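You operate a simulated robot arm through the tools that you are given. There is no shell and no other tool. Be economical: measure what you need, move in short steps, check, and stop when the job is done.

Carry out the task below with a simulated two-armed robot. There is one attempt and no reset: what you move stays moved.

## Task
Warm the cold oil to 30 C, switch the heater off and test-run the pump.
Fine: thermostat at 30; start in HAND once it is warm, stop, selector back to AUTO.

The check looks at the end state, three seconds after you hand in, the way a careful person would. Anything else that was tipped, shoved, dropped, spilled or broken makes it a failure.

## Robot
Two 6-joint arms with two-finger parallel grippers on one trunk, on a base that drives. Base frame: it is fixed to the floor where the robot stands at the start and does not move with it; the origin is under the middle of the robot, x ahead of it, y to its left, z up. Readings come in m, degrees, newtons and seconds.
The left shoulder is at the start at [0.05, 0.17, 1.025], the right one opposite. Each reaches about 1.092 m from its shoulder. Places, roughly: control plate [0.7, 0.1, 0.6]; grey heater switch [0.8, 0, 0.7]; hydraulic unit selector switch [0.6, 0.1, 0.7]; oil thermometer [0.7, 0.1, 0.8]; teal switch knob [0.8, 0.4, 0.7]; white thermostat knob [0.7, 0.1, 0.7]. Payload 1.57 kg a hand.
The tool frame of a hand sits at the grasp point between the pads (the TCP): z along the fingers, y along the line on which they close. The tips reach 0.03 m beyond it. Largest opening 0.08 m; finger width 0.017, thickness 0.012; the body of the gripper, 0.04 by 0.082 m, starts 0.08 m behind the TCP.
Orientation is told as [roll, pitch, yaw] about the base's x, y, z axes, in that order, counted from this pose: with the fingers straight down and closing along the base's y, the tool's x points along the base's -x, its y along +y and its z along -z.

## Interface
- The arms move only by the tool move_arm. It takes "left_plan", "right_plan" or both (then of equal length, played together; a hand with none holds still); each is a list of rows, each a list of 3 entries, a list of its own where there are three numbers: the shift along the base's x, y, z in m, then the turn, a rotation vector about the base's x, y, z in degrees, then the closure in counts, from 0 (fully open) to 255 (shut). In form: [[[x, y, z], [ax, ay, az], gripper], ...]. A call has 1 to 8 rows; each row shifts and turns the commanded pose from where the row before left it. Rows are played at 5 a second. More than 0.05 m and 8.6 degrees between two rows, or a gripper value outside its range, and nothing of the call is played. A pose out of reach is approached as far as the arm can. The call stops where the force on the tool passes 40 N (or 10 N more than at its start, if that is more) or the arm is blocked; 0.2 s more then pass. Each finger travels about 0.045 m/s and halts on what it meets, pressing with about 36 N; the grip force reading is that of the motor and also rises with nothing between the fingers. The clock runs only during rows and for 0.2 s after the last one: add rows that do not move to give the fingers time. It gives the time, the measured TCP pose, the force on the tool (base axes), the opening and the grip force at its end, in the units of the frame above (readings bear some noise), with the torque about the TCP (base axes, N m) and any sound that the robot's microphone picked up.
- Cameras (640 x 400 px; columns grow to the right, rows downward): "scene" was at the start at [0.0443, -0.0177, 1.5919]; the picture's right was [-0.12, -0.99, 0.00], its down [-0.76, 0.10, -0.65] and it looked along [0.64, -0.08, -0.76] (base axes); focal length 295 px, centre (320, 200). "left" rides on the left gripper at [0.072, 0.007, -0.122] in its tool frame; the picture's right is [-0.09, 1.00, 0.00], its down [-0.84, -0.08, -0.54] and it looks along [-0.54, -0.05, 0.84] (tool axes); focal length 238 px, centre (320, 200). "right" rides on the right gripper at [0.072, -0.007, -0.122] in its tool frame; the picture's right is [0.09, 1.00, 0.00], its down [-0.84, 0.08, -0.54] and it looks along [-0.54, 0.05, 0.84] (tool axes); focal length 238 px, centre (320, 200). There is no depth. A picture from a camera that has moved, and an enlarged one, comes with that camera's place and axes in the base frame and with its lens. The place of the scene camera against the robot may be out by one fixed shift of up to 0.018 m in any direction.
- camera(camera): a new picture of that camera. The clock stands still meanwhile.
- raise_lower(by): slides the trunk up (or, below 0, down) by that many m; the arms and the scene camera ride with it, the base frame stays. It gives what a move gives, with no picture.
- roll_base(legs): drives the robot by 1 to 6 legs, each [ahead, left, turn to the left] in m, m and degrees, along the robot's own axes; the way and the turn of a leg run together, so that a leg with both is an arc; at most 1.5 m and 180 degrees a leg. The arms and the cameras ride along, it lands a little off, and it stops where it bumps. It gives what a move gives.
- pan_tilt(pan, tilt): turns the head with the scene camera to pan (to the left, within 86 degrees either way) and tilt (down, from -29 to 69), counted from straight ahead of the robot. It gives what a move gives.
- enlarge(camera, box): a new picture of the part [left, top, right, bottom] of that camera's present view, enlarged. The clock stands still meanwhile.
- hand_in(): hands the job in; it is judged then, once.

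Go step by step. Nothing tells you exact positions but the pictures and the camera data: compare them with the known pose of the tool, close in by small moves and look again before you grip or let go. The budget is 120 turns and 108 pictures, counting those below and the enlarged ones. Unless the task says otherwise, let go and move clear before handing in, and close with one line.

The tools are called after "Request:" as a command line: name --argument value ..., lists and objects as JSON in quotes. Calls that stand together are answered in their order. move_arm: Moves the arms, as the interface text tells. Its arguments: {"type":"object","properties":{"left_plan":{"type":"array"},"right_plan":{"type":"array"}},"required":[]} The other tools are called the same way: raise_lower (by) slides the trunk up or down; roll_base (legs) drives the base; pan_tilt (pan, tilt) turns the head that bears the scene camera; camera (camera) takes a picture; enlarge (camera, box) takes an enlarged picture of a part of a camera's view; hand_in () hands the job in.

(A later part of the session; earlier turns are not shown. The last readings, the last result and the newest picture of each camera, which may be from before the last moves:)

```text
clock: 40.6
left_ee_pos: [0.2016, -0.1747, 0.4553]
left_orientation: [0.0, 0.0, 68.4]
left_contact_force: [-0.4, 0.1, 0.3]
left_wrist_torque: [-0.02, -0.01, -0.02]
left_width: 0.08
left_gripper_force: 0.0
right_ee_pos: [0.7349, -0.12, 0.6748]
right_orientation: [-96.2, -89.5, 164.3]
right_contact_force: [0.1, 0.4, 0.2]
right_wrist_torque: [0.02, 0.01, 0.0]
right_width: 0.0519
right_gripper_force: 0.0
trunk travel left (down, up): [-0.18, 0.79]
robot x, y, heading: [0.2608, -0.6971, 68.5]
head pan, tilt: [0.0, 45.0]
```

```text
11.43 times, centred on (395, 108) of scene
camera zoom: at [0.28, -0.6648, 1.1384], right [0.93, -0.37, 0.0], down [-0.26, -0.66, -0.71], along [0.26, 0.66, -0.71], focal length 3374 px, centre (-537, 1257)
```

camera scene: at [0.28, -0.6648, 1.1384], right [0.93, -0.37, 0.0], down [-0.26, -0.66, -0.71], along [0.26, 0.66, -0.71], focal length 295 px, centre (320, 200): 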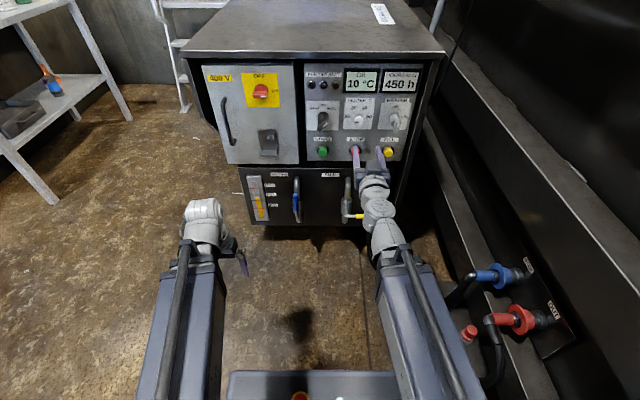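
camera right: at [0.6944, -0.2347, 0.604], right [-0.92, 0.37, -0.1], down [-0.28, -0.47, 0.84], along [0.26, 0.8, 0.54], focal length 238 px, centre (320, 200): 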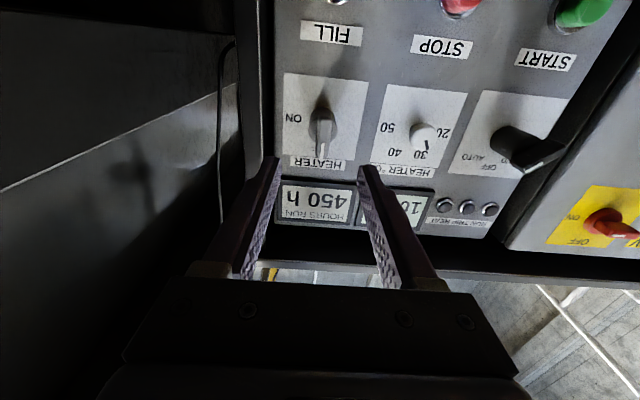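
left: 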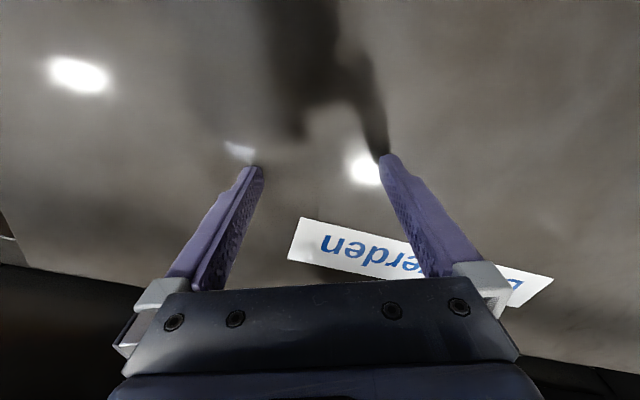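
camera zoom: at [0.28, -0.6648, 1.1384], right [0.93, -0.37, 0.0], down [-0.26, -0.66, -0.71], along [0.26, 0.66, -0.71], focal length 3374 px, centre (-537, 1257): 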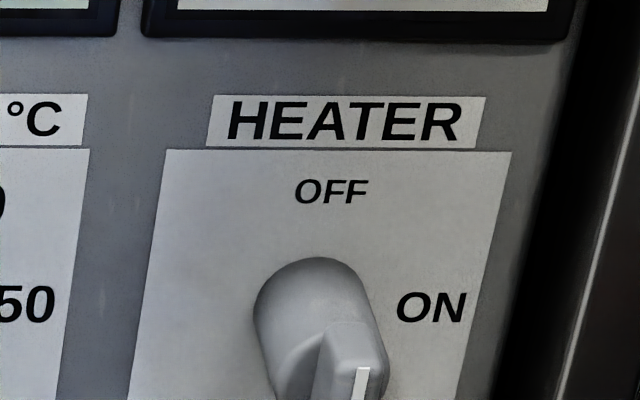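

The switch is a thin blade on a round hub. I'll advance 0.08 and look.

Request:
move_arm --right_plan '[[[0.0098, 0.0248, 0], [0, 0, 0], 90], [[0.0098, 0.0248, 0], [0, 0, 0], 90], [[0.0098, 0.0248, 0], [0, 0, 0], 90], [[0, 0, 0], [0, 0, 0], 90]]'

Request:
camera --camera "right"

Request:
enlarge --camera "scene" --box '[350, 80, 430, 140]'

```text
clock: 41.6
left_ee_pos: [0.2013, -0.1743, 0.4548]
left_orientation: [0.0, 0.0, 68.4]
left_contact_force: [-0.3, 0.4, 0.4]
left_wrist_torque: [-0.01, 0.02, -0.03]
left_width: 0.08
left_gripper_force: 0.1
right_ee_pos: [0.763, -0.0452, 0.6744]
right_orientation: [-90.4, -89.6, 158.4]
right_contact_force: [-0.1, 0.6, -0.9]
right_wrist_torque: [0.02, 0.0, 0.0]
right_width: 0.0518
right_gripper_force: 0.1
trunk travel left (down, up): [-0.18, 0.79]
robot x, y, heading: [0.2551, -0.6967, 68.3]
head pan, tilt: [0.0, 45.0]
```

```text
73 pictures are left
camera right: at [0.7228, -0.1607, 0.6039], right [-0.92, 0.37, -0.1], down [-0.28, -0.47, 0.84], along [0.26, 0.8, 0.54], focal length 238 px, centre (320, 200)
```

right: 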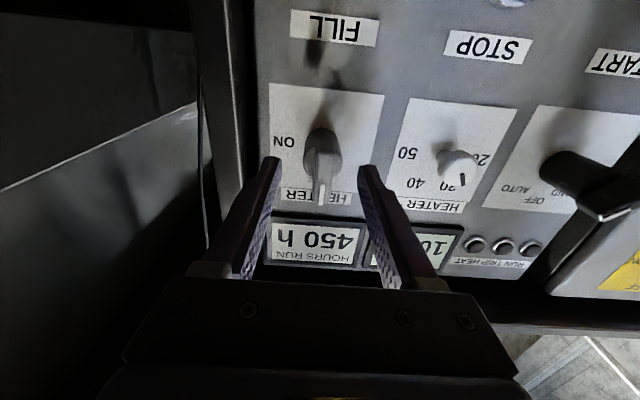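

```text
6.67 times, centred on (390, 110) of scene
camera zoom: at [0.28, -0.6648, 1.1384], right [0.93, -0.37, 0.0], down [-0.26, -0.66, -0.71], along [0.26, 0.66, -0.71], focal length 1968 px, centre (-147, 800)
```

zoom: 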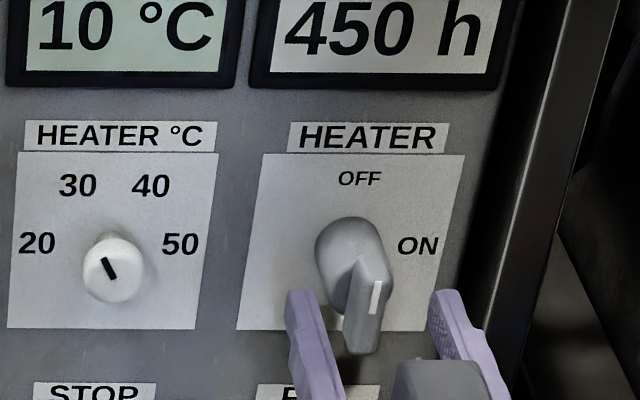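

By both views the fingertips already reach about 15 mm past the blade's front. I'll go 8 mm further and close on it.

Request:
move_arm --right_plan '[[[0.0029, 0.0074, 0], [0, 0, 0], 90], [[0, 0, 0], [0, 0, 0], 250], [[0, 0, 0], [0, 0, 0], 250], [[0, 0, 0], [0, 0, 0], 250], [[0, 0, 0], [0, 0, 0], 250], [[0, 0, 0], [0, 0, 0], 250]]'

Request:
camera --camera "right"

```text
clock: 43.0
left_ee_pos: [0.2002, -0.1741, 0.4544]
left_orientation: [0.0, 0.0, 68.5]
left_contact_force: [-0.2, -0.1, 0.7]
left_wrist_torque: [0.03, -0.03, 0.03]
left_width: 0.08
left_gripper_force: 0.1
right_ee_pos: [0.7647, -0.0361, 0.6743]
right_orientation: [-95.6, -89.6, 163.8]
right_contact_force: [-16.7, 4.0, -4.9]
right_wrist_torque: [0.29, 0.22, -0.39]
right_width: 0.0132
right_gripper_force: 30.0
trunk travel left (down, up): [-0.18, 0.79]
robot x, y, heading: [0.2539, -0.6962, 68.3]
head pan, tilt: [0.0, 45.0]
```

```text
71 pictures are left
camera right: at [0.7245, -0.1525, 0.604], right [-0.92, 0.37, -0.1], down [-0.28, -0.47, 0.84], along [0.26, 0.8, 0.54], focal length 238 px, centre (320, 200)
```

right: 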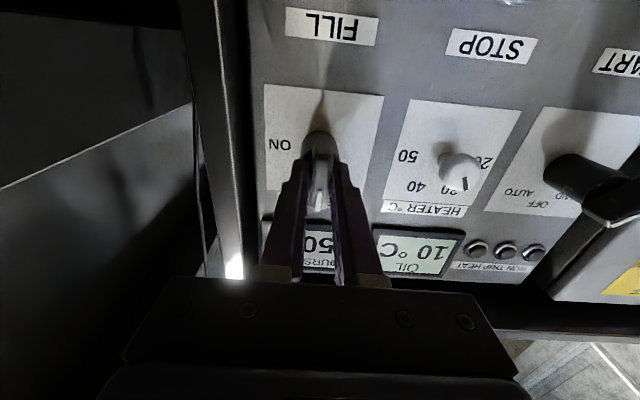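

Blade gripped (13 mm). Turning clockwise to ON in two calls.

Request:
move_arm --right_plan '[[[-0.0019, 0.0007, 0], [3.05, 7.72, 0], 250], [[0, 0, 0], [3.05, 7.72, 0], 250], [[0, 0, 0], [3.05, 7.72, 0], 250], [[0, 0, 0], [3.05, 7.72, 0], 250], [[0, 0, 0], [3.05, 7.72, 0], 250], [[0, 0, 0], [3.05, 7.72, 0], 250], [[0, 0, 0], [3.05, 7.72, 0], 250], [[0, 0, 0], [3.05, 7.72, 0], 250]]'

Request:
move_arm --right_plan '[[[0, 0, 0], [3.05, 7.72, 0], 250], [[0, 0, 0], [3.05, 7.72, 0], 250], [[0, 0, 0], [3.05, 7.72, 0], 250], [[0, 0, 0], [0, 0, 0], 250]]'

Request:
enlarge --camera "scene" --box '[290, 50, 450, 170]'

Request:
camera --camera "right"

```text
clock: 44.8
left_ee_pos: [0.2002, -0.1739, 0.4552]
left_orientation: [-0.1, 0.1, 68.4]
left_contact_force: [-0.8, 0.4, -0.7]
left_wrist_torque: [-0.01, 0.01, 0.01]
left_width: 0.0799
left_gripper_force: 0.1
right_ee_pos: [0.7646, -0.0381, 0.675]
right_orientation: [89.8, -23.9, -21.7]
right_contact_force: [-11.2, 11.0, 13.9]
right_wrist_torque: [0.17, -0.08, -0.67]
right_width: 0.0128
right_gripper_force: 29.1
trunk travel left (down, up): [-0.18, 0.79]
robot x, y, heading: [0.2581, -0.6947, 68.4]
head pan, tilt: [0.0, 45.0]
```

```text
clock: 45.8
left_ee_pos: [0.2019, -0.1748, 0.455]
left_orientation: [-0.1, -0.1, 68.4]
left_contact_force: [-0.5, -0.8, -0.3]
left_wrist_torque: [-0.01, -0.01, -0.02]
left_width: 0.0799
left_gripper_force: 0.0
right_ee_pos: [0.7641, -0.0378, 0.6745]
right_orientation: [89.8, 1.0, -21.6]
right_contact_force: [-3.3, 18.1, 25.2]
right_wrist_torque: [0.59, -0.79, 0.3]
right_width: 0.0129
right_gripper_force: 29.4
trunk travel left (down, up): [-0.18, 0.79]
robot x, y, heading: [0.2558, -0.6941, 68.4]
head pan, tilt: [0.0, 45.0]
```

```text
3.33 times, centred on (370, 110) of scene
camera zoom: at [0.2786, -0.6654, 1.1386], right [0.93, -0.37, 0.0], down [-0.26, -0.66, -0.71], along [0.26, 0.66, -0.71], focal length 984 px, centre (153, 500)
```

zoom: 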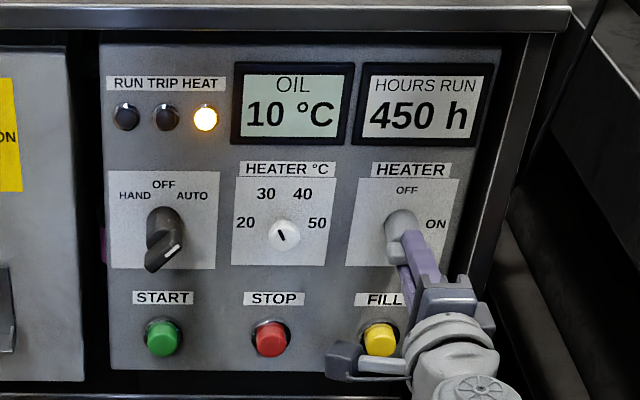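

```text
69 pictures are left
camera right: at [0.6512, -0.1237, 0.671], right [-0.07, 0.03, 1.0], down [0.58, -0.81, 0.07], along [0.81, 0.58, 0.04], focal length 238 px, centre (320, 200)
```

right: 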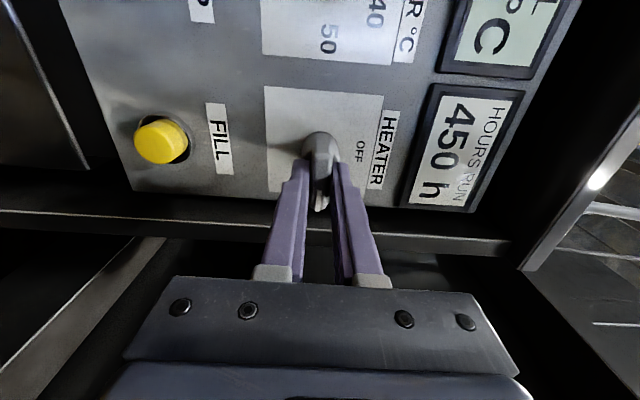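

The HEAT lamp is lit. I'll relax the fingers and wait here to see the oil warm up.

Request:
move_arm --right_plan '[[[0, 0, 0], [0, 0, 0], 180], [[0, 0, 0], [0, 0, 0], 180], [[0, 0, 0], [0, 0, 0], 180], [[0, 0, 0], [0, 0, 0], 180], [[0, 0, 0], [0, 0, 0], 180], [[0, 0, 0], [0, 0, 0], 180], [[0, 0, 0], [0, 0, 0], 180], [[0, 0, 0], [0, 0, 0], 180]]'

Request:
move_arm --right_plan '[[[0, 0, 0], [0, 0, 0], 180], [[0, 0, 0], [0, 0, 0], 180], [[0, 0, 0], [0, 0, 0], 180], [[0, 0, 0], [0, 0, 0], 180], [[0, 0, 0], [0, 0, 0], 180], [[0, 0, 0], [0, 0, 0], 180], [[0, 0, 0], [0, 0, 0], 180], [[0, 0, 0], [0, 0, 0], 180]]'

Request:
enlarge --camera "scene" --box '[290, 50, 450, 170]'

```text
clock: 47.6
left_ee_pos: [0.2011, -0.1741, 0.4554]
left_orientation: [0.0, -0.1, 68.3]
left_contact_force: [-0.8, 0.7, -0.4]
left_wrist_torque: [-0.01, -0.02, -0.01]
left_width: 0.0798
left_gripper_force: 0.1
right_ee_pos: [0.7644, -0.0388, 0.6728]
right_orientation: [89.7, 1.0, -21.6]
right_contact_force: [-1.0, -0.4, 0.4]
right_wrist_torque: [0.02, 0.01, 0.0]
right_width: 0.0236
right_gripper_force: 0.1
trunk travel left (down, up): [-0.18, 0.79]
robot x, y, heading: [0.2596, -0.6959, 68.6]
head pan, tilt: [0.0, 45.0]
```

```text
clock: 49.4
left_ee_pos: [0.201, -0.174, 0.4546]
left_orientation: [0.0, 0.0, 68.4]
left_contact_force: [0.3, 0.5, -0.5]
left_wrist_torque: [-0.02, 0.01, 0.02]
left_width: 0.08
left_gripper_force: 0.0
right_ee_pos: [0.7654, -0.0371, 0.6747]
right_orientation: [89.8, 1.0, -21.6]
right_contact_force: [-0.5, -0.3, -0.2]
right_wrist_torque: [0.01, -0.01, -0.01]
right_width: 0.0233
right_gripper_force: 0.0
trunk travel left (down, up): [-0.18, 0.79]
robot x, y, heading: [0.2567, -0.6945, 68.4]
head pan, tilt: [0.0, 45.0]
```

```text
3.33 times, centred on (370, 110) of scene
camera zoom: at [0.28, -0.6648, 1.1384], right [0.93, -0.37, 0.0], down [-0.26, -0.66, -0.71], along [0.26, 0.66, -0.71], focal length 984 px, centre (153, 500)
```

zoom: 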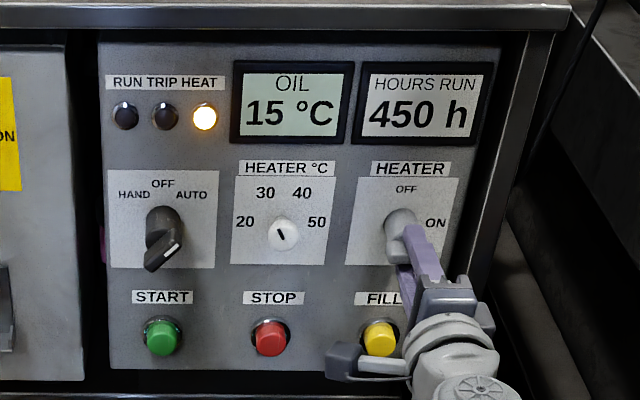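

15 °C after about 4 s. I'll wait about 11 s more and read again.

Request:
move_arm --right_plan '[[[0, 0, 0], [0, 0, 0], 180], [[0, 0, 0], [0, 0, 0], 180], [[0, 0, 0], [0, 0, 0], 180], [[0, 0, 0], [0, 0, 0], 180], [[0, 0, 0], [0, 0, 0], 180], [[0, 0, 0], [0, 0, 0], 180], [[0, 0, 0], [0, 0, 0], 180], [[0, 0, 0], [0, 0, 0], 180]]'

Request:
move_arm --right_plan '[[[0, 0, 0], [0, 0, 0], 180], [[0, 0, 0], [0, 0, 0], 180], [[0, 0, 0], [0, 0, 0], 180], [[0, 0, 0], [0, 0, 0], 180], [[0, 0, 0], [0, 0, 0], 180], [[0, 0, 0], [0, 0, 0], 180], [[0, 0, 0], [0, 0, 0], 180], [[0, 0, 0], [0, 0, 0], 180]]'

Request:
move_arm --right_plan '[[[0, 0, 0], [0, 0, 0], 180], [[0, 0, 0], [0, 0, 0], 180], [[0, 0, 0], [0, 0, 0], 180], [[0, 0, 0], [0, 0, 0], 180], [[0, 0, 0], [0, 0, 0], 180], [[0, 0, 0], [0, 0, 0], 180], [[0, 0, 0], [0, 0, 0], 180], [[0, 0, 0], [0, 0, 0], 180]]'

Request:
move_arm --right_plan '[[[0, 0, 0], [0, 0, 0], 180], [[0, 0, 0], [0, 0, 0], 180], [[0, 0, 0], [0, 0, 0], 180], [[0, 0, 0], [0, 0, 0], 180], [[0, 0, 0], [0, 0, 0], 180], [[0, 0, 0], [0, 0, 0], 180], [[0, 0, 0], [0, 0, 0], 180], [[0, 0, 0], [0, 0, 0], 180]]'

Request:
move_arm --right_plan '[[[0, 0, 0], [0, 0, 0], 180], [[0, 0, 0], [0, 0, 0], 180], [[0, 0, 0], [0, 0, 0], 180], [[0, 0, 0], [0, 0, 0], 180], [[0, 0, 0], [0, 0, 0], 180], [[0, 0, 0], [0, 0, 0], 180], [[0, 0, 0], [0, 0, 0], 180], [[0, 0, 0], [0, 0, 0], 180]]'

Request:
enlarge --camera "scene" --box '[290, 50, 450, 170]'

```text
clock: 51.2
left_ee_pos: [0.2008, -0.1739, 0.4549]
left_orientation: [0.0, 0.0, 68.4]
left_contact_force: [0.0, 0.0, 0.3]
left_wrist_torque: [0.01, 0.05, 0.01]
left_width: 0.08
left_gripper_force: 0.1
right_ee_pos: [0.7638, -0.0374, 0.6731]
right_orientation: [89.7, 1.0, -21.5]
right_contact_force: [0.1, 0.5, 0.1]
right_wrist_torque: [-0.01, 0.01, -0.01]
right_width: 0.0236
right_gripper_force: 0.1
trunk travel left (down, up): [-0.18, 0.79]
robot x, y, heading: [0.2537, -0.6942, 68.6]
head pan, tilt: [0.0, 45.0]
```

```text
clock: 53.0
left_ee_pos: [0.2018, -0.1737, 0.4551]
left_orientation: [0.1, 0.0, 68.4]
left_contact_force: [-0.1, -0.1, -0.6]
left_wrist_torque: [-0.01, -0.02, 0.02]
left_width: 0.0801
left_gripper_force: 0.1
right_ee_pos: [0.7652, -0.0377, 0.6743]
right_orientation: [89.7, 1.0, -21.7]
right_contact_force: [-0.5, 0.0, 0.6]
right_wrist_torque: [0.03, 0.02, -0.01]
right_width: 0.0236
right_gripper_force: 0.1
trunk travel left (down, up): [-0.18, 0.79]
robot x, y, heading: [0.2581, -0.6921, 68.2]
head pan, tilt: [0.0, 45.0]
```

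```text
clock: 54.8
left_ee_pos: [0.2013, -0.1746, 0.4546]
left_orientation: [-0.1, 0.0, 68.4]
left_contact_force: [1.0, 0.0, 0.6]
left_wrist_torque: [0.0, -0.01, 0.01]
left_width: 0.0798
left_gripper_force: 0.0
right_ee_pos: [0.7652, -0.0372, 0.6731]
right_orientation: [89.7, 1.0, -21.6]
right_contact_force: [0.2, 0.2, -0.6]
right_wrist_torque: [0.01, 0.01, -0.02]
right_width: 0.0234
right_gripper_force: 0.0
trunk travel left (down, up): [-0.18, 0.79]
robot x, y, heading: [0.2575, -0.6968, 68.5]
head pan, tilt: [0.0, 45.0]
```

```text
clock: 56.6
left_ee_pos: [0.2013, -0.1735, 0.4555]
left_orientation: [0.0, 0.1, 68.3]
left_contact_force: [0.0, 0.4, -0.3]
left_wrist_torque: [-0.03, -0.03, -0.01]
left_width: 0.08
left_gripper_force: 0.1
right_ee_pos: [0.7651, -0.0368, 0.6728]
right_orientation: [89.7, 1.0, -21.6]
right_contact_force: [-0.4, -1.1, -0.2]
right_wrist_torque: [0.01, -0.02, 0.01]
right_width: 0.0234
right_gripper_force: 0.0
trunk travel left (down, up): [-0.18, 0.79]
robot x, y, heading: [0.2594, -0.6975, 68.4]
head pan, tilt: [0.0, 45.0]
```

```text
clock: 58.4
left_ee_pos: [0.2009, -0.174, 0.453]
left_orientation: [0.0, -0.1, 68.5]
left_contact_force: [0.0, 1.2, 0.1]
left_wrist_torque: [-0.03, 0.0, 0.01]
left_width: 0.0802
left_gripper_force: 0.1
right_ee_pos: [0.7645, -0.0374, 0.6732]
right_orientation: [89.7, 1.0, -21.5]
right_contact_force: [0.0, 0.2, -0.1]
right_wrist_torque: [0.02, 0.0, 0.01]
right_width: 0.0234
right_gripper_force: 0.1
trunk travel left (down, up): [-0.18, 0.79]
robot x, y, heading: [0.2598, -0.6943, 68.3]
head pan, tilt: [0.0, 45.0]
```

```text
3.33 times, centred on (370, 110) of scene
camera zoom: at [0.28, -0.6648, 1.1384], right [0.93, -0.37, 0.0], down [-0.26, -0.66, -0.71], along [0.26, 0.66, -0.71], focal length 984 px, centre (153, 500)
```

zoom: 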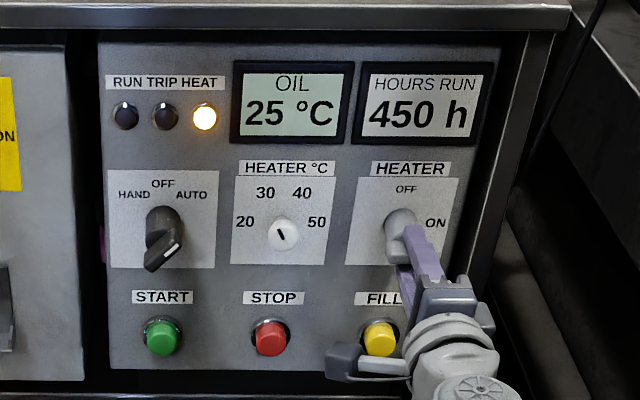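

25 °C, rising about 1.1 °C/s. Two more waits, then check.

Request:
move_arm --right_plan '[[[0, 0, 0], [0, 0, 0], 180], [[0, 0, 0], [0, 0, 0], 180], [[0, 0, 0], [0, 0, 0], 180], [[0, 0, 0], [0, 0, 0], 180], [[0, 0, 0], [0, 0, 0], 180], [[0, 0, 0], [0, 0, 0], 180], [[0, 0, 0], [0, 0, 0], 180], [[0, 0, 0], [0, 0, 0], 180]]'

Request:
move_arm --right_plan '[[[0, 0, 0], [0, 0, 0], 180], [[0, 0, 0], [0, 0, 0], 180], [[0, 0, 0], [0, 0, 0], 180], [[0, 0, 0], [0, 0, 0], 180], [[0, 0, 0], [0, 0, 0], 180], [[0, 0, 0], [0, 0, 0], 180], [[0, 0, 0], [0, 0, 0], 180], [[0, 0, 0], [0, 0, 0], 180]]'

Request:
enlarge --camera "scene" --box '[290, 50, 450, 170]'

```text
clock: 60.2
left_ee_pos: [0.2022, -0.1739, 0.4548]
left_orientation: [0.0, 0.0, 68.3]
left_contact_force: [-0.4, -0.1, -0.4]
left_wrist_torque: [0.01, -0.03, -0.01]
left_width: 0.0802
left_gripper_force: 0.0
right_ee_pos: [0.7644, -0.0375, 0.6743]
right_orientation: [89.6, 1.1, -21.7]
right_contact_force: [-0.8, -0.1, -0.6]
right_wrist_torque: [0.01, 0.0, 0.0]
right_width: 0.0237
right_gripper_force: 0.1
trunk travel left (down, up): [-0.18, 0.79]
robot x, y, heading: [0.2562, -0.6963, 68.4]
head pan, tilt: [0.0, 45.0]
```

```text
clock: 62.0
left_ee_pos: [0.2016, -0.1749, 0.455]
left_orientation: [0.0, -0.1, 68.3]
left_contact_force: [0.1, 0.8, -0.4]
left_wrist_torque: [-0.01, -0.01, 0.02]
left_width: 0.0799
left_gripper_force: 0.1
right_ee_pos: [0.7652, -0.0369, 0.6738]
right_orientation: [89.7, 1.0, -21.7]
right_contact_force: [-0.4, 0.5, 0.2]
right_wrist_torque: [0.05, -0.03, -0.04]
right_width: 0.0234
right_gripper_force: 0.0
trunk travel left (down, up): [-0.18, 0.79]
robot x, y, heading: [0.2589, -0.6941, 68.3]
head pan, tilt: [0.0, 45.0]
```

```text
3.33 times, centred on (370, 110) of scene
camera zoom: at [0.28, -0.6648, 1.1384], right [0.93, -0.37, 0.0], down [-0.26, -0.66, -0.71], along [0.26, 0.66, -0.71], focal length 984 px, centre (153, 500)
```

zoom: 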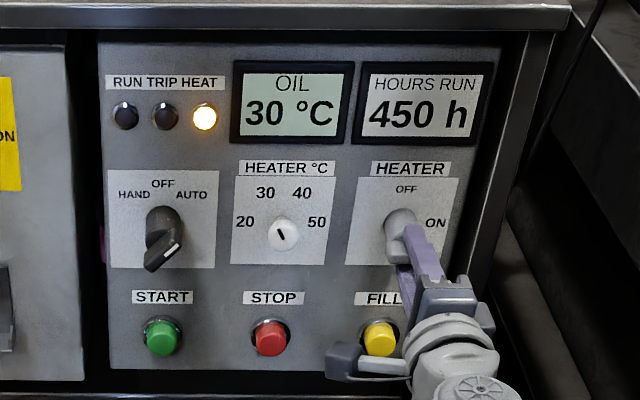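

30 °C is reached. Gripping and turning the switch back to OFF.

Request:
move_arm --right_plan '[[[0, 0, 0], [0, 0, 0], 250], [[0, 0, 0], [0, 0, 0], 250], [[0, 0, 0], [0, 0, 0], 250], [[0, 0, 0], [-3.05, -7.72, 0], 250], [[0, 0, 0], [-3.05, -7.72, 0], 250], [[0, 0, 0], [-3.05, -7.72, 0], 250], [[0, 0, 0], [-3.05, -7.72, 0], 250], [[0, 0, 0], [-3.05, -7.72, 0], 250]]'

Request:
move_arm --right_plan '[[[0, 0, 0], [-3.05, -7.72, 0], 250], [[0, 0, 0], [-3.05, -7.72, 0], 250], [[0, 0, 0], [-3.05, -7.72, 0], 250], [[0, 0, 0], [-3.05, -7.72, 0], 250], [[0, 0, 0], [-3.05, -7.72, 0], 250], [[0, 0, 0], [-3.05, -7.72, 0], 250], [[0, 0, 0], [0, 0, 0], 250]]'

Request:
enlarge --camera "scene" --box '[290, 50, 450, 170]'

```text
clock: 63.8
left_ee_pos: [0.2014, -0.1748, 0.4546]
left_orientation: [0.0, 0.0, 68.3]
left_contact_force: [0.0, -0.8, -0.4]
left_wrist_torque: [0.0, 0.0, 0.02]
left_width: 0.08
left_gripper_force: 0.1
right_ee_pos: [0.7634, -0.0375, 0.6747]
right_orientation: [89.8, -40.7, -21.7]
right_contact_force: [-2.1, -1.3, 6.8]
right_wrist_torque: [-0.84, 0.35, 0.23]
right_width: 0.013
right_gripper_force: 29.9
trunk travel left (down, up): [-0.18, 0.79]
robot x, y, heading: [0.2575, -0.6946, 68.4]
head pan, tilt: [0.0, 45.0]
```

```text
clock: 65.4
left_ee_pos: [0.202, -0.1745, 0.4537]
left_orientation: [-0.1, 0.0, 68.3]
left_contact_force: [-0.5, 1.6, -0.4]
left_wrist_torque: [0.02, 0.0, 0.01]
left_width: 0.0799
left_gripper_force: 0.0
right_ee_pos: [0.7646, -0.0389, 0.6756]
right_orientation: [-97.9, -89.6, 166.0]
right_contact_force: [-18.1, -10.9, -17.3]
right_wrist_torque: [-0.07, 0.37, -0.42]
right_width: 0.0131
right_gripper_force: 29.7
trunk travel left (down, up): [-0.18, 0.79]
robot x, y, heading: [0.2582, -0.6959, 68.5]
head pan, tilt: [0.0, 45.0]
```

```text
3.33 times, centred on (370, 110) of scene
camera zoom: at [0.2798, -0.6644, 1.1382], right [0.93, -0.37, 0.0], down [-0.26, -0.66, -0.71], along [0.26, 0.66, -0.71], focal length 984 px, centre (153, 500)
```

zoom: 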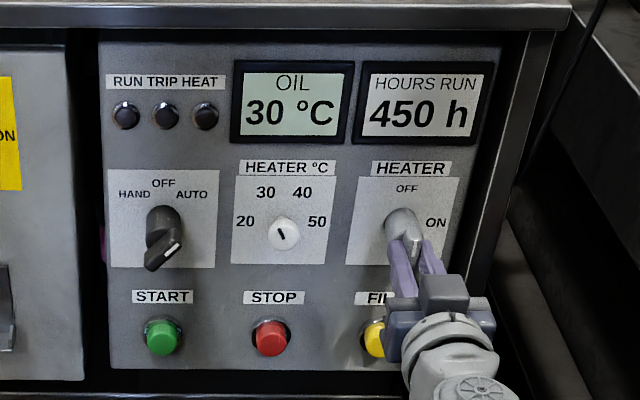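

Heater off, oil at 30 °C. I'll release and back straight out.

Request:
move_arm --right_plan '[[[0, 0, 0], [0, 0, 0], 120], [[0, 0, 0], [0, 0, 0], 120], [[0, 0, 0], [0, 0, 0], 100], [[-0.0146, -0.0372, 0], [0, 0, 0], 90], [[-0.0146, -0.0372, 0], [0, 0, 0], 90], [[-0.0146, -0.0372, 0], [0, 0, 0], 90], [[0, 0, 0], [0, 0, 0], 90]]'

Request:
move_arm --right_plan '[[[-0.03, 0.0118, 0], [0, 0, 0], 90], [[-0.03, 0.0118, 0], [0, 0, 0], 90], [[-0.03, 0.0118, 0], [3.05, 7.72, 0], 90], [[-0.03, 0.0118, 0], [3.05, 7.72, 0], 90], [[-0.03, 0.0118, 0], [3.05, 7.72, 0], 90], [[-0.03, 0.0118, 0], [3.05, 7.72, 0], 90], [[-0.028, 0.0112, 0], [3.05, 7.72, 0], 90], [[0, 0, 0], [0, 0, 0], 90]]'

Request:
camera --camera "right"

Request:
enlarge --camera "scene" --box '[290, 50, 450, 170]'

```text
clock: 67.0
left_ee_pos: [0.2012, -0.1731, 0.4548]
left_orientation: [0.1, 0.1, 68.4]
left_contact_force: [-0.8, -0.3, -0.4]
left_wrist_torque: [0.0, -0.01, 0.01]
left_width: 0.0799
left_gripper_force: 0.1
right_ee_pos: [0.7204, -0.1492, 0.674]
right_orientation: [-88.0, -89.7, 156.1]
right_contact_force: [0.2, 1.2, -0.3]
right_wrist_torque: [0.01, -0.01, 0.01]
right_width: 0.0518
right_gripper_force: 0.0
trunk travel left (down, up): [-0.18, 0.79]
robot x, y, heading: [0.2552, -0.6979, 68.4]
head pan, tilt: [0.0, 45.0]
```

```text
clock: 68.8
left_ee_pos: [0.2011, -0.175, 0.4564]
left_orientation: [0.0, 0.0, 68.4]
left_contact_force: [0.4, -0.3, -0.2]
left_wrist_torque: [0.01, 0.01, 0.0]
left_width: 0.0801
left_gripper_force: 0.1
right_ee_pos: [0.5136, -0.068, 0.6732]
right_orientation: [89.9, -48.8, -21.9]
right_contact_force: [0.2, 0.6, -0.1]
right_wrist_torque: [0.02, 0.01, -0.02]
right_width: 0.0519
right_gripper_force: 0.0
trunk travel left (down, up): [-0.18, 0.79]
robot x, y, heading: [0.2555, -0.6938, 68.4]
head pan, tilt: [0.0, 45.0]
```

```text
64 pictures are left
camera right: at [0.4271, -0.1646, 0.6172], right [-0.75, 0.3, 0.59], down [0.26, -0.69, 0.68], along [0.61, 0.66, 0.44], focal length 238 px, centre (320, 200)
```

right: 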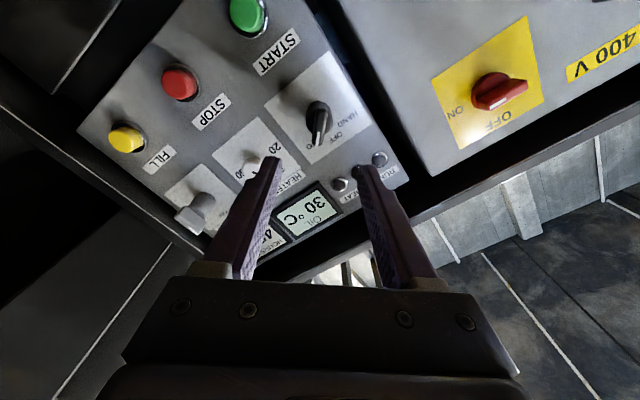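

```text
3.33 times, centred on (370, 110) of scene
camera zoom: at [0.28, -0.6648, 1.1384], right [0.93, -0.37, 0.0], down [-0.26, -0.66, -0.71], along [0.26, 0.66, -0.71], focal length 984 px, centre (153, 500)
```

zoom: 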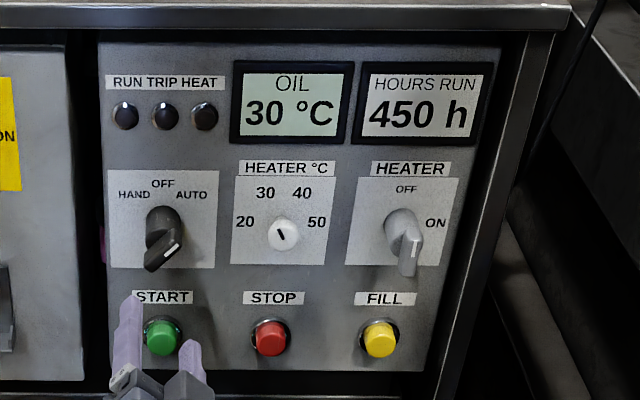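

Aligned with the selector and rolled to match the AUTO angle. I'll zoom in to confirm.

Request:
enlarge --camera "right" --box '[260, 60, 390, 180]'

```text
3.33 times, centred on (325, 120) of right
camera zoom: at [0.4271, -0.1646, 0.6172], right [-0.75, 0.3, 0.59], down [0.26, -0.69, 0.68], along [0.61, 0.66, 0.44], focal length 794 px, centre (303, 467)
```

zoom: 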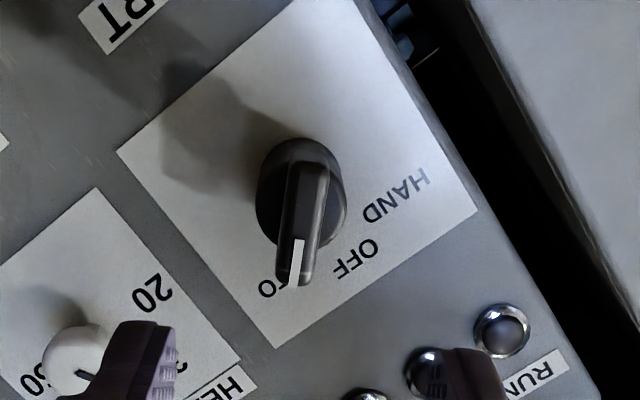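

About 4° more roll is needed. I'll advance 0.12 in two parts with the extra roll, then close.

Request:
move_arm --right_plan '[[[0.011, 0.0279, 0], [1.47, 3.72, 0], 90], [[0.011, 0.0279, 0], [0, 0, 0], 90], [[0.011, 0.0279, 0], [0, 0, 0], 90], [[0, 0, 0], [0, 0, 0], 90]]'

Request:
camera --camera "right"

Request:
enlarge --camera "scene" --box '[290, 70, 370, 130]'

```text
clock: 69.8
left_ee_pos: [0.2021, -0.1734, 0.4547]
left_orientation: [0.0, -0.1, 68.4]
left_contact_force: [0.1, 0.5, -0.6]
left_wrist_torque: [0.01, -0.03, 0.01]
left_width: 0.0799
left_gripper_force: 0.1
right_ee_pos: [0.5464, 0.017, 0.6748]
right_orientation: [89.9, -44.8, -21.8]
right_contact_force: [0.5, 0.1, 1.7]
right_wrist_torque: [-0.01, 0.0, -0.02]
right_width: 0.052
right_gripper_force: 0.1
trunk travel left (down, up): [-0.18, 0.79]
robot x, y, heading: [0.2596, -0.6935, 68.4]
head pan, tilt: [0.0, 45.0]
```

```text
61 pictures are left
camera right: at [0.4564, -0.0784, 0.6201], right [-0.71, 0.29, 0.64], down [0.3, -0.7, 0.65], along [0.64, 0.65, 0.41], focal length 238 px, centre (320, 200)
```

right: 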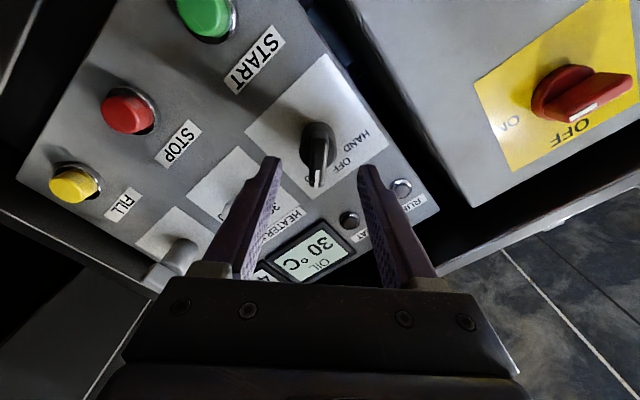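

```text
6.67 times, centred on (330, 100) of scene
camera zoom: at [0.28, -0.6648, 1.1384], right [0.93, -0.37, 0.0], down [-0.26, -0.66, -0.71], along [0.26, 0.66, -0.71], focal length 1968 px, centre (253, 867)
```

zoom: 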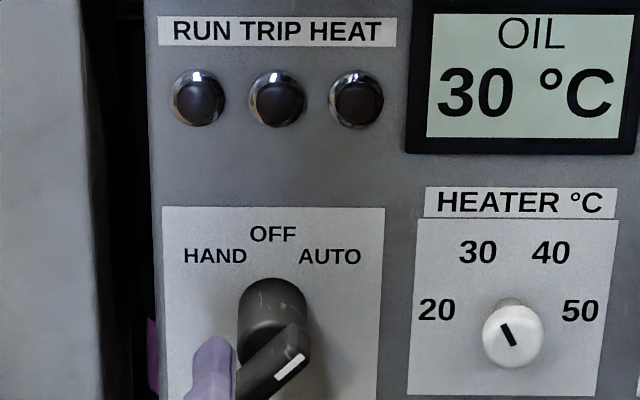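

Good fit. I'll advance 0.028 and close on the blade.

Request:
move_arm --right_plan '[[[0.0051, 0.013, 0], [0, 0, 0], 90], [[0.0051, 0.013, 0], [0, 0, 0], 90], [[0, 0, 0], [0, 0, 0], 250], [[0, 0, 0], [0, 0, 0], 250], [[0, 0, 0], [0, 0, 0], 250], [[0, 0, 0], [0, 0, 0], 250], [[0, 0, 0], [0, 0, 0], 250]]'

Request:
camera --camera "right"

```text
clock: 71.4
left_ee_pos: [0.2012, -0.1741, 0.4543]
left_orientation: [0.1, 0.0, 68.3]
left_contact_force: [0.3, 0.0, -0.1]
left_wrist_torque: [0.0, -0.01, 0.02]
left_width: 0.08
left_gripper_force: 0.0
right_ee_pos: [0.5574, 0.0431, 0.6738]
right_orientation: [89.7, -44.8, -21.8]
right_contact_force: [4.4, -4.2, -10.9]
right_wrist_torque: [-0.51, 0.05, -0.41]
right_width: 0.0127
right_gripper_force: 29.3
trunk travel left (down, up): [-0.18, 0.79]
robot x, y, heading: [0.2577, -0.6952, 68.2]
head pan, tilt: [0.0, 45.0]
```

```text
59 pictures are left
camera right: at [0.4678, -0.0523, 0.6196], right [-0.71, 0.29, 0.64], down [0.3, -0.7, 0.65], along [0.64, 0.65, 0.41], focal length 238 px, centre (320, 200)
```

right: 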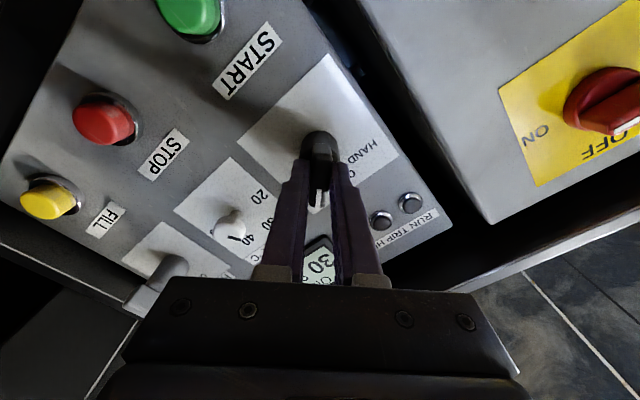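

Gripped. Turning counter-clockwise 90° through OFF to HAND.

Request:
move_arm --right_plan '[[[0, 0, 0], [-3.05, -7.72, 0], 250], [[0, 0, 0], [-3.05, -7.72, 0], 250], [[0, 0, 0], [-3.05, -7.72, 0], 250], [[0, 0, 0], [-3.05, -7.72, 0], 250], [[0, 0, 0], [-3.05, -7.72, 0], 250], [[0, 0, 0], [-3.05, -7.72, 0], 250], [[0, 0, 0], [-3.05, -7.72, 0], 250], [[0, 0, 0], [-3.05, -7.72, 0], 250]]'

Request:
move_arm --right_plan '[[[0, 0, 0], [-3.05, -7.72, 0], 250], [[0, 0, 0], [-3.05, -7.72, 0], 250], [[0, 0, 0], [-2.7, -6.8, 0], 250], [[0, 0, 0], [0, 0, 0], 250], [[0, 0, 0], [0, 0, 0], 140], [[0, 0, 0], [0, 0, 0], 90], [[0, 0, 0], [0, 0, 0], 90]]'

Request:
move_arm --right_plan '[[[-0.0146, -0.0372, 0], [0, 0, 0], 90], [[-0.0146, -0.0372, 0], [0, 0, 0], 90], [[-0.0146, -0.0372, 0], [0, 0, 0], 90], [[0, 0, 0], [0, 0, 0], 90]]'

Request:
enlarge --camera "scene" --box '[290, 50, 450, 170]'

Request:
camera --camera "right"

```text
clock: 73.2
left_ee_pos: [0.2018, -0.1729, 0.4548]
left_orientation: [0.1, 0.0, 68.3]
left_contact_force: [0.3, -0.7, -0.4]
left_wrist_torque: [0.01, -0.01, -0.02]
left_width: 0.0799
left_gripper_force: 0.1
right_ee_pos: [0.5585, 0.0433, 0.6741]
right_orientation: [-90.4, -68.6, 158.0]
right_contact_force: [21.8, -6.8, -16.9]
right_wrist_torque: [-0.33, 0.14, -0.65]
right_width: 0.0125
right_gripper_force: 29.5
trunk travel left (down, up): [-0.18, 0.79]
robot x, y, heading: [0.2544, -0.6994, 68.2]
head pan, tilt: [0.0, 45.0]
```

```text
clock: 74.8
left_ee_pos: [0.2018, -0.1741, 0.456]
left_orientation: [0.0, 0.1, 68.4]
left_contact_force: [-0.1, -0.7, -0.4]
left_wrist_torque: [-0.03, 0.01, -0.01]
left_width: 0.0799
left_gripper_force: 0.1
right_ee_pos: [0.5547, 0.0437, 0.6766]
right_orientation: [-90.4, -44.9, 158.7]
right_contact_force: [0.4, -0.3, 0.0]
right_wrist_torque: [-0.01, -0.02, 0.0]
right_width: 0.0518
right_gripper_force: 0.1
trunk travel left (down, up): [-0.18, 0.79]
robot x, y, heading: [0.2599, -0.6967, 68.5]
head pan, tilt: [0.0, 45.0]
```

```text
clock: 75.8
left_ee_pos: [0.2023, -0.1729, 0.4554]
left_orientation: [0.1, 0.0, 68.4]
left_contact_force: [0.1, 0.2, 0.1]
left_wrist_torque: [-0.03, 0.06, 0.03]
left_width: 0.0797
left_gripper_force: 0.0
right_ee_pos: [0.5134, -0.0713, 0.6763]
right_orientation: [-90.4, -44.8, 158.5]
right_contact_force: [-0.2, 0.5, -0.7]
right_wrist_torque: [0.0, 0.01, 0.01]
right_width: 0.0519
right_gripper_force: 0.0
trunk travel left (down, up): [-0.18, 0.79]
robot x, y, heading: [0.2567, -0.6963, 68.3]
head pan, tilt: [0.0, 45.0]
```

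```text
3.33 times, centred on (370, 110) of scene
camera zoom: at [0.28, -0.6648, 1.1384], right [0.93, -0.37, 0.0], down [-0.26, -0.66, -0.71], along [0.26, 0.66, -0.71], focal length 984 px, centre (153, 500)
```

zoom: 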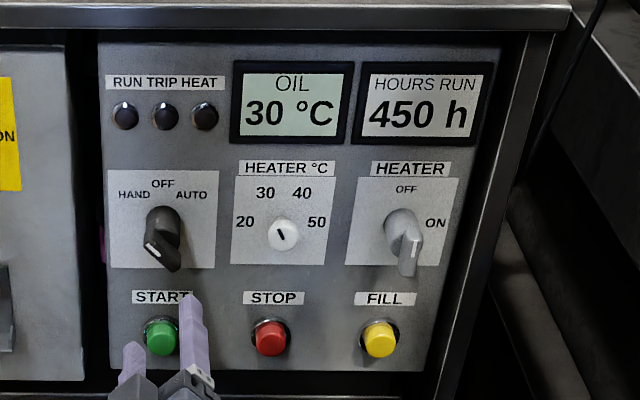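

```text
57 pictures are left
camera right: at [0.518, -0.2041, 0.6303], right [-0.59, 0.24, -0.77], down [-0.8, -0.27, 0.53], along [-0.08, 0.93, 0.35], focal length 238 px, centre (320, 200)
```

right: 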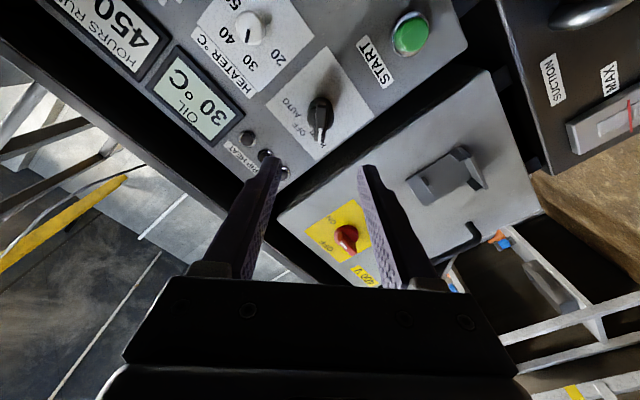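

Selector is at HAND. Next I'll roll the hand level, close the fingers and lower the trunk towards the buttons.

Request:
move_arm --right_plan '[[[0, 0, 0], [3.05, 7.72, 0], 255], [[0, 0, 0], [3.05, 7.72, 0], 255], [[0, 0, 0], [3.05, 7.72, 0], 255], [[0, 0, 0], [3.05, 7.72, 0], 255], [[0, 0, 0], [3.05, 7.72, 0], 255], [[0, 0, 0], [1.2, 3.1, 0], 255], [[0, 0, 0], [0, 0, 0], 255]]'

Request:
raise_lower --by -0.07

Request:
camera --camera "right"

Request:
camera --camera "scene"

```text
clock: 77.4
left_ee_pos: [0.2007, -0.175, 0.4551]
left_orientation: [-0.1, 0.0, 68.4]
left_contact_force: [0.0, -1.1, -0.5]
left_wrist_torque: [-0.03, -0.02, -0.03]
left_width: 0.0801
left_gripper_force: 0.2
right_ee_pos: [0.5122, -0.0697, 0.6758]
right_orientation: [-106.5, -89.8, 174.6]
right_contact_force: [0.4, 0.6, -0.2]
right_wrist_torque: [-0.02, -0.03, 0.01]
right_width: 0.0003
right_gripper_force: 21.4
trunk travel left (down, up): [-0.18, 0.79]
robot x, y, heading: [0.2578, -0.6949, 68.2]
head pan, tilt: [0.0, 45.0]
```

```text
clock: 78.5
left_ee_pos: [0.202, -0.1748, 0.3845]
left_orientation: [0.1, 0.0, 68.4]
left_contact_force: [-0.3, -0.8, -0.2]
left_wrist_torque: [0.04, -0.02, -0.01]
left_width: 0.08
left_gripper_force: 0.2
right_ee_pos: [0.5124, -0.0697, 0.6047]
right_orientation: [-102.9, -89.7, 170.9]
right_contact_force: [1.0, -0.6, 0.4]
right_wrist_torque: [0.02, 0.02, -0.01]
right_width: 0.0
right_gripper_force: 21.2
trunk travel left (down, up): [-0.11, 0.86]
robot x, y, heading: [0.262, -0.6922, 68.4]
head pan, tilt: [0.0, 45.0]
```

```text
56 pictures are left
camera right: at [0.4725, -0.1847, 0.5341], right [-0.92, 0.37, -0.1], down [-0.28, -0.47, 0.84], along [0.26, 0.8, 0.54], focal length 238 px, centre (320, 200)
```

right: 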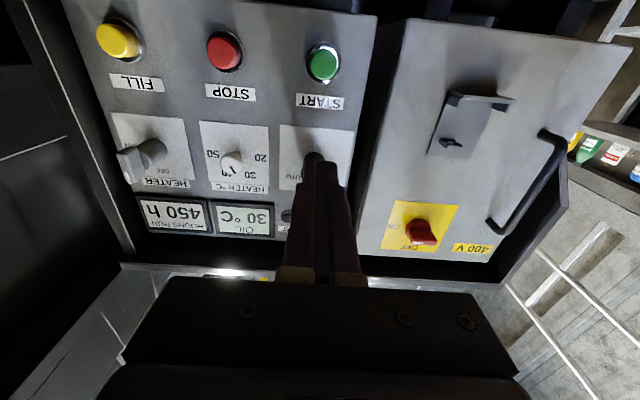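

```text
55 pictures are left
camera scene: at [0.28, -0.6648, 1.0684], right [0.93, -0.37, 0.0], down [-0.26, -0.66, -0.71], along [0.26, 0.66, -0.71], focal length 295 px, centre (320, 200)
```

scene: 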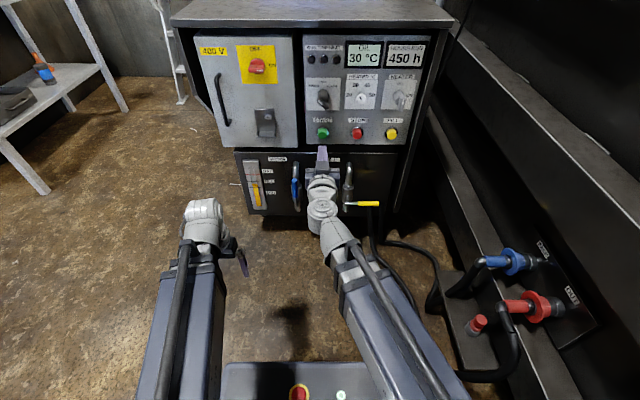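

START's column matches the hand axis, and its height works out at about z 0.56. I'll lower 0.045 and look again.

Request:
raise_lower --by -0.045

Request:
camera --camera "right"

Request:
enlarge --camera "scene" --box '[220, 20, 460, 220]'

```text
clock: 79.4
left_ee_pos: [0.2017, -0.1731, 0.339]
left_orientation: [0.1, 0.0, 68.4]
left_contact_force: [0.5, 0.9, 0.8]
left_wrist_torque: [0.0, 0.0, 0.0]
left_width: 0.0799
left_gripper_force: 0.1
right_ee_pos: [0.5124, -0.0685, 0.5597]
right_orientation: [-102.8, -89.6, 171.0]
right_contact_force: [0.4, -0.3, 0.2]
right_wrist_torque: [0.0, -0.02, -0.02]
right_width: 0.0001
right_gripper_force: 21.4
trunk travel left (down, up): [-0.065, 0.905]
robot x, y, heading: [0.2587, -0.6977, 68.2]
head pan, tilt: [0.0, 45.0]
```

```text
54 pictures are left
camera right: at [0.4725, -0.1847, 0.489], right [-0.92, 0.37, -0.1], down [-0.28, -0.47, 0.84], along [0.26, 0.8, 0.54], focal length 238 px, centre (320, 200)
```

right: 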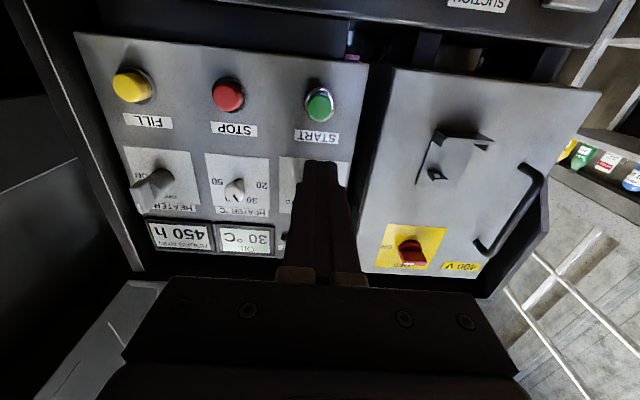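

```text
2.00 times, centred on (340, 120) of scene
camera zoom: at [0.28, -0.6648, 1.0234], right [0.93, -0.37, 0.0], down [-0.26, -0.66, -0.71], along [0.26, 0.66, -0.71], focal length 590 px, centre (280, 360)
```

zoom: 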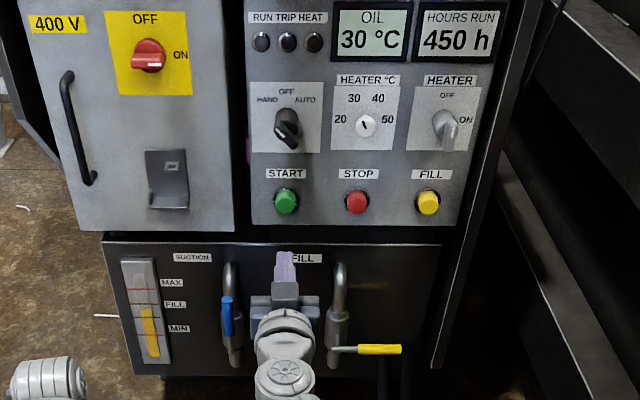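

START appears about 10–15 mm below the hand axis. I'll lower 0.012, then advance 0.10.

Request:
raise_lower --by -0.012

Request:
move_arm --right_plan '[[[0.0123, 0.031, 0], [0, 0, 0], 255], [[0.0123, 0.031, 0], [0, 0, 0], 255], [[0.0123, 0.031, 0], [0, 0, 0], 255], [[0, 0, 0], [0, 0, 0], 255]]'

Request:
camera --camera "right"

Request:
enlarge --camera "scene" --box '[260, 60, 420, 180]'

```text
clock: 80.0
left_ee_pos: [0.2008, -0.1738, 0.3278]
left_orientation: [0.0, 0.1, 68.3]
left_contact_force: [0.2, -0.9, 0.1]
left_wrist_torque: [-0.03, -0.01, 0.01]
left_width: 0.0799
left_gripper_force: 0.0
right_ee_pos: [0.5113, -0.0691, 0.5471]
right_orientation: [-102.8, -89.6, 170.8]
right_contact_force: [0.1, 0.4, -0.2]
right_wrist_torque: [0.0, -0.02, 0.0]
right_width: 0.0
right_gripper_force: 20.8
trunk travel left (down, up): [-0.053, 0.917]
robot x, y, heading: [0.2547, -0.6921, 68.5]
head pan, tilt: [0.0, 45.0]
```

```text
clock: 81.0
left_ee_pos: [0.2016, -0.1735, 0.3263]
left_orientation: [0.0, 0.0, 68.5]
left_contact_force: [-0.4, -0.5, 0.3]
left_wrist_torque: [0.0, -0.02, 0.0]
left_width: 0.0798
left_gripper_force: 0.0
right_ee_pos: [0.5501, 0.0234, 0.5484]
right_orientation: [-114.3, -89.5, -177.5]
right_contact_force: [-0.3, -0.8, -0.2]
right_wrist_torque: [0.03, 0.01, 0.0]
right_width: 0.0
right_gripper_force: 21.6
trunk travel left (down, up): [-0.053, 0.917]
robot x, y, heading: [0.2535, -0.6949, 68.5]
head pan, tilt: [0.0, 45.0]
```

```text
52 pictures are left
camera right: at [0.5092, -0.091, 0.4771], right [-0.92, 0.37, -0.1], down [-0.28, -0.47, 0.83], along [0.26, 0.8, 0.54], focal length 238 px, centre (320, 200)
```

right: 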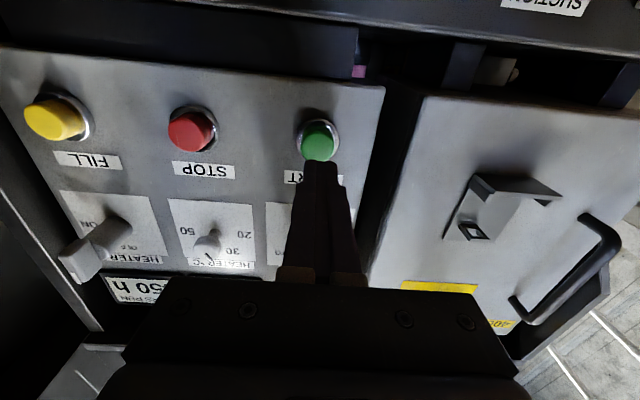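

```text
3.33 times, centred on (340, 120) of scene
camera zoom: at [0.28, -0.6648, 1.0114], right [0.93, -0.37, 0.0], down [-0.26, -0.66, -0.71], along [0.26, 0.66, -0.71], focal length 984 px, centre (253, 467)
```

zoom: 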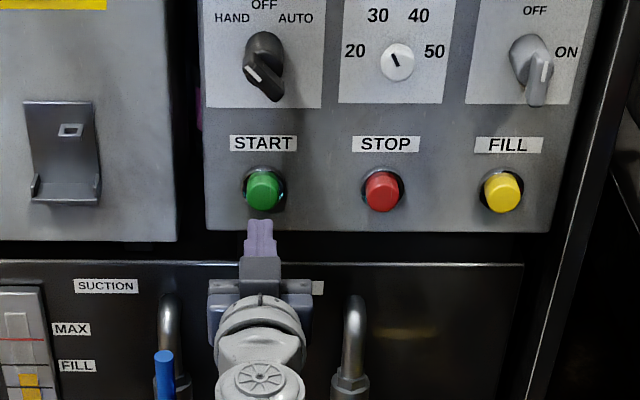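

Well aligned. Now pressing START with small steps.

Request:
move_arm --right_plan '[[[0.0074, 0.0186, 0], [0, 0, 0], 255], [[0.0055, 0.014, 0], [0, 0, 0], 255], [[0.0022, 0.0056, 0], [0, 0, 0], 255], [[0.0022, 0.0056, 0], [0, 0, 0], 255], [[0, 0, 0], [0, 0, 0], 255]]'

Request:
enlarge --camera "scene" --box '[260, 20, 420, 140]'

Request:
camera --camera "right"

```text
clock: 82.2
left_ee_pos: [0.2007, -0.1736, 0.3276]
left_orientation: [0.0, 0.0, 68.4]
left_contact_force: [0.4, 0.0, 0.1]
left_wrist_torque: [0.01, 0.01, 0.0]
left_width: 0.0801
left_gripper_force: 0.1
right_ee_pos: [0.5651, 0.0669, 0.5483]
right_orientation: [-104.5, -89.6, 172.6]
right_contact_force: [-1.0, -0.6, -1.0]
right_wrist_torque: [-0.04, 0.02, 0.03]
right_width: 0.0
right_gripper_force: 21.0
trunk travel left (down, up): [-0.053, 0.917]
robot x, y, heading: [0.2569, -0.6965, 68.2]
head pan, tilt: [0.0, 45.0]
```

```text
3.33 times, centred on (340, 80) of scene
camera zoom: at [0.28, -0.6648, 1.0114], right [0.93, -0.37, 0.0], down [-0.26, -0.66, -0.71], along [0.26, 0.66, -0.71], focal length 984 px, centre (253, 600)
```

zoom: 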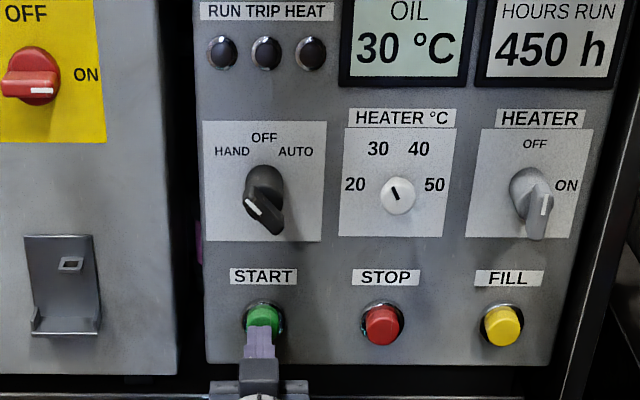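

```text
49 pictures are left
camera right: at [0.5258, -0.0479, 0.4771], right [-0.92, 0.37, -0.1], down [-0.28, -0.47, 0.84], along [0.26, 0.8, 0.54], focal length 238 px, centre (320, 200)
```

right: 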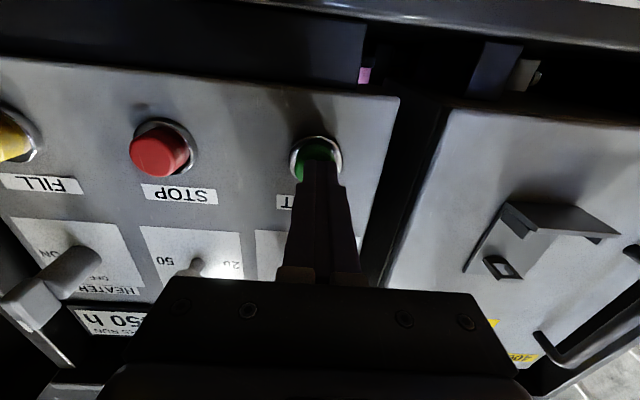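

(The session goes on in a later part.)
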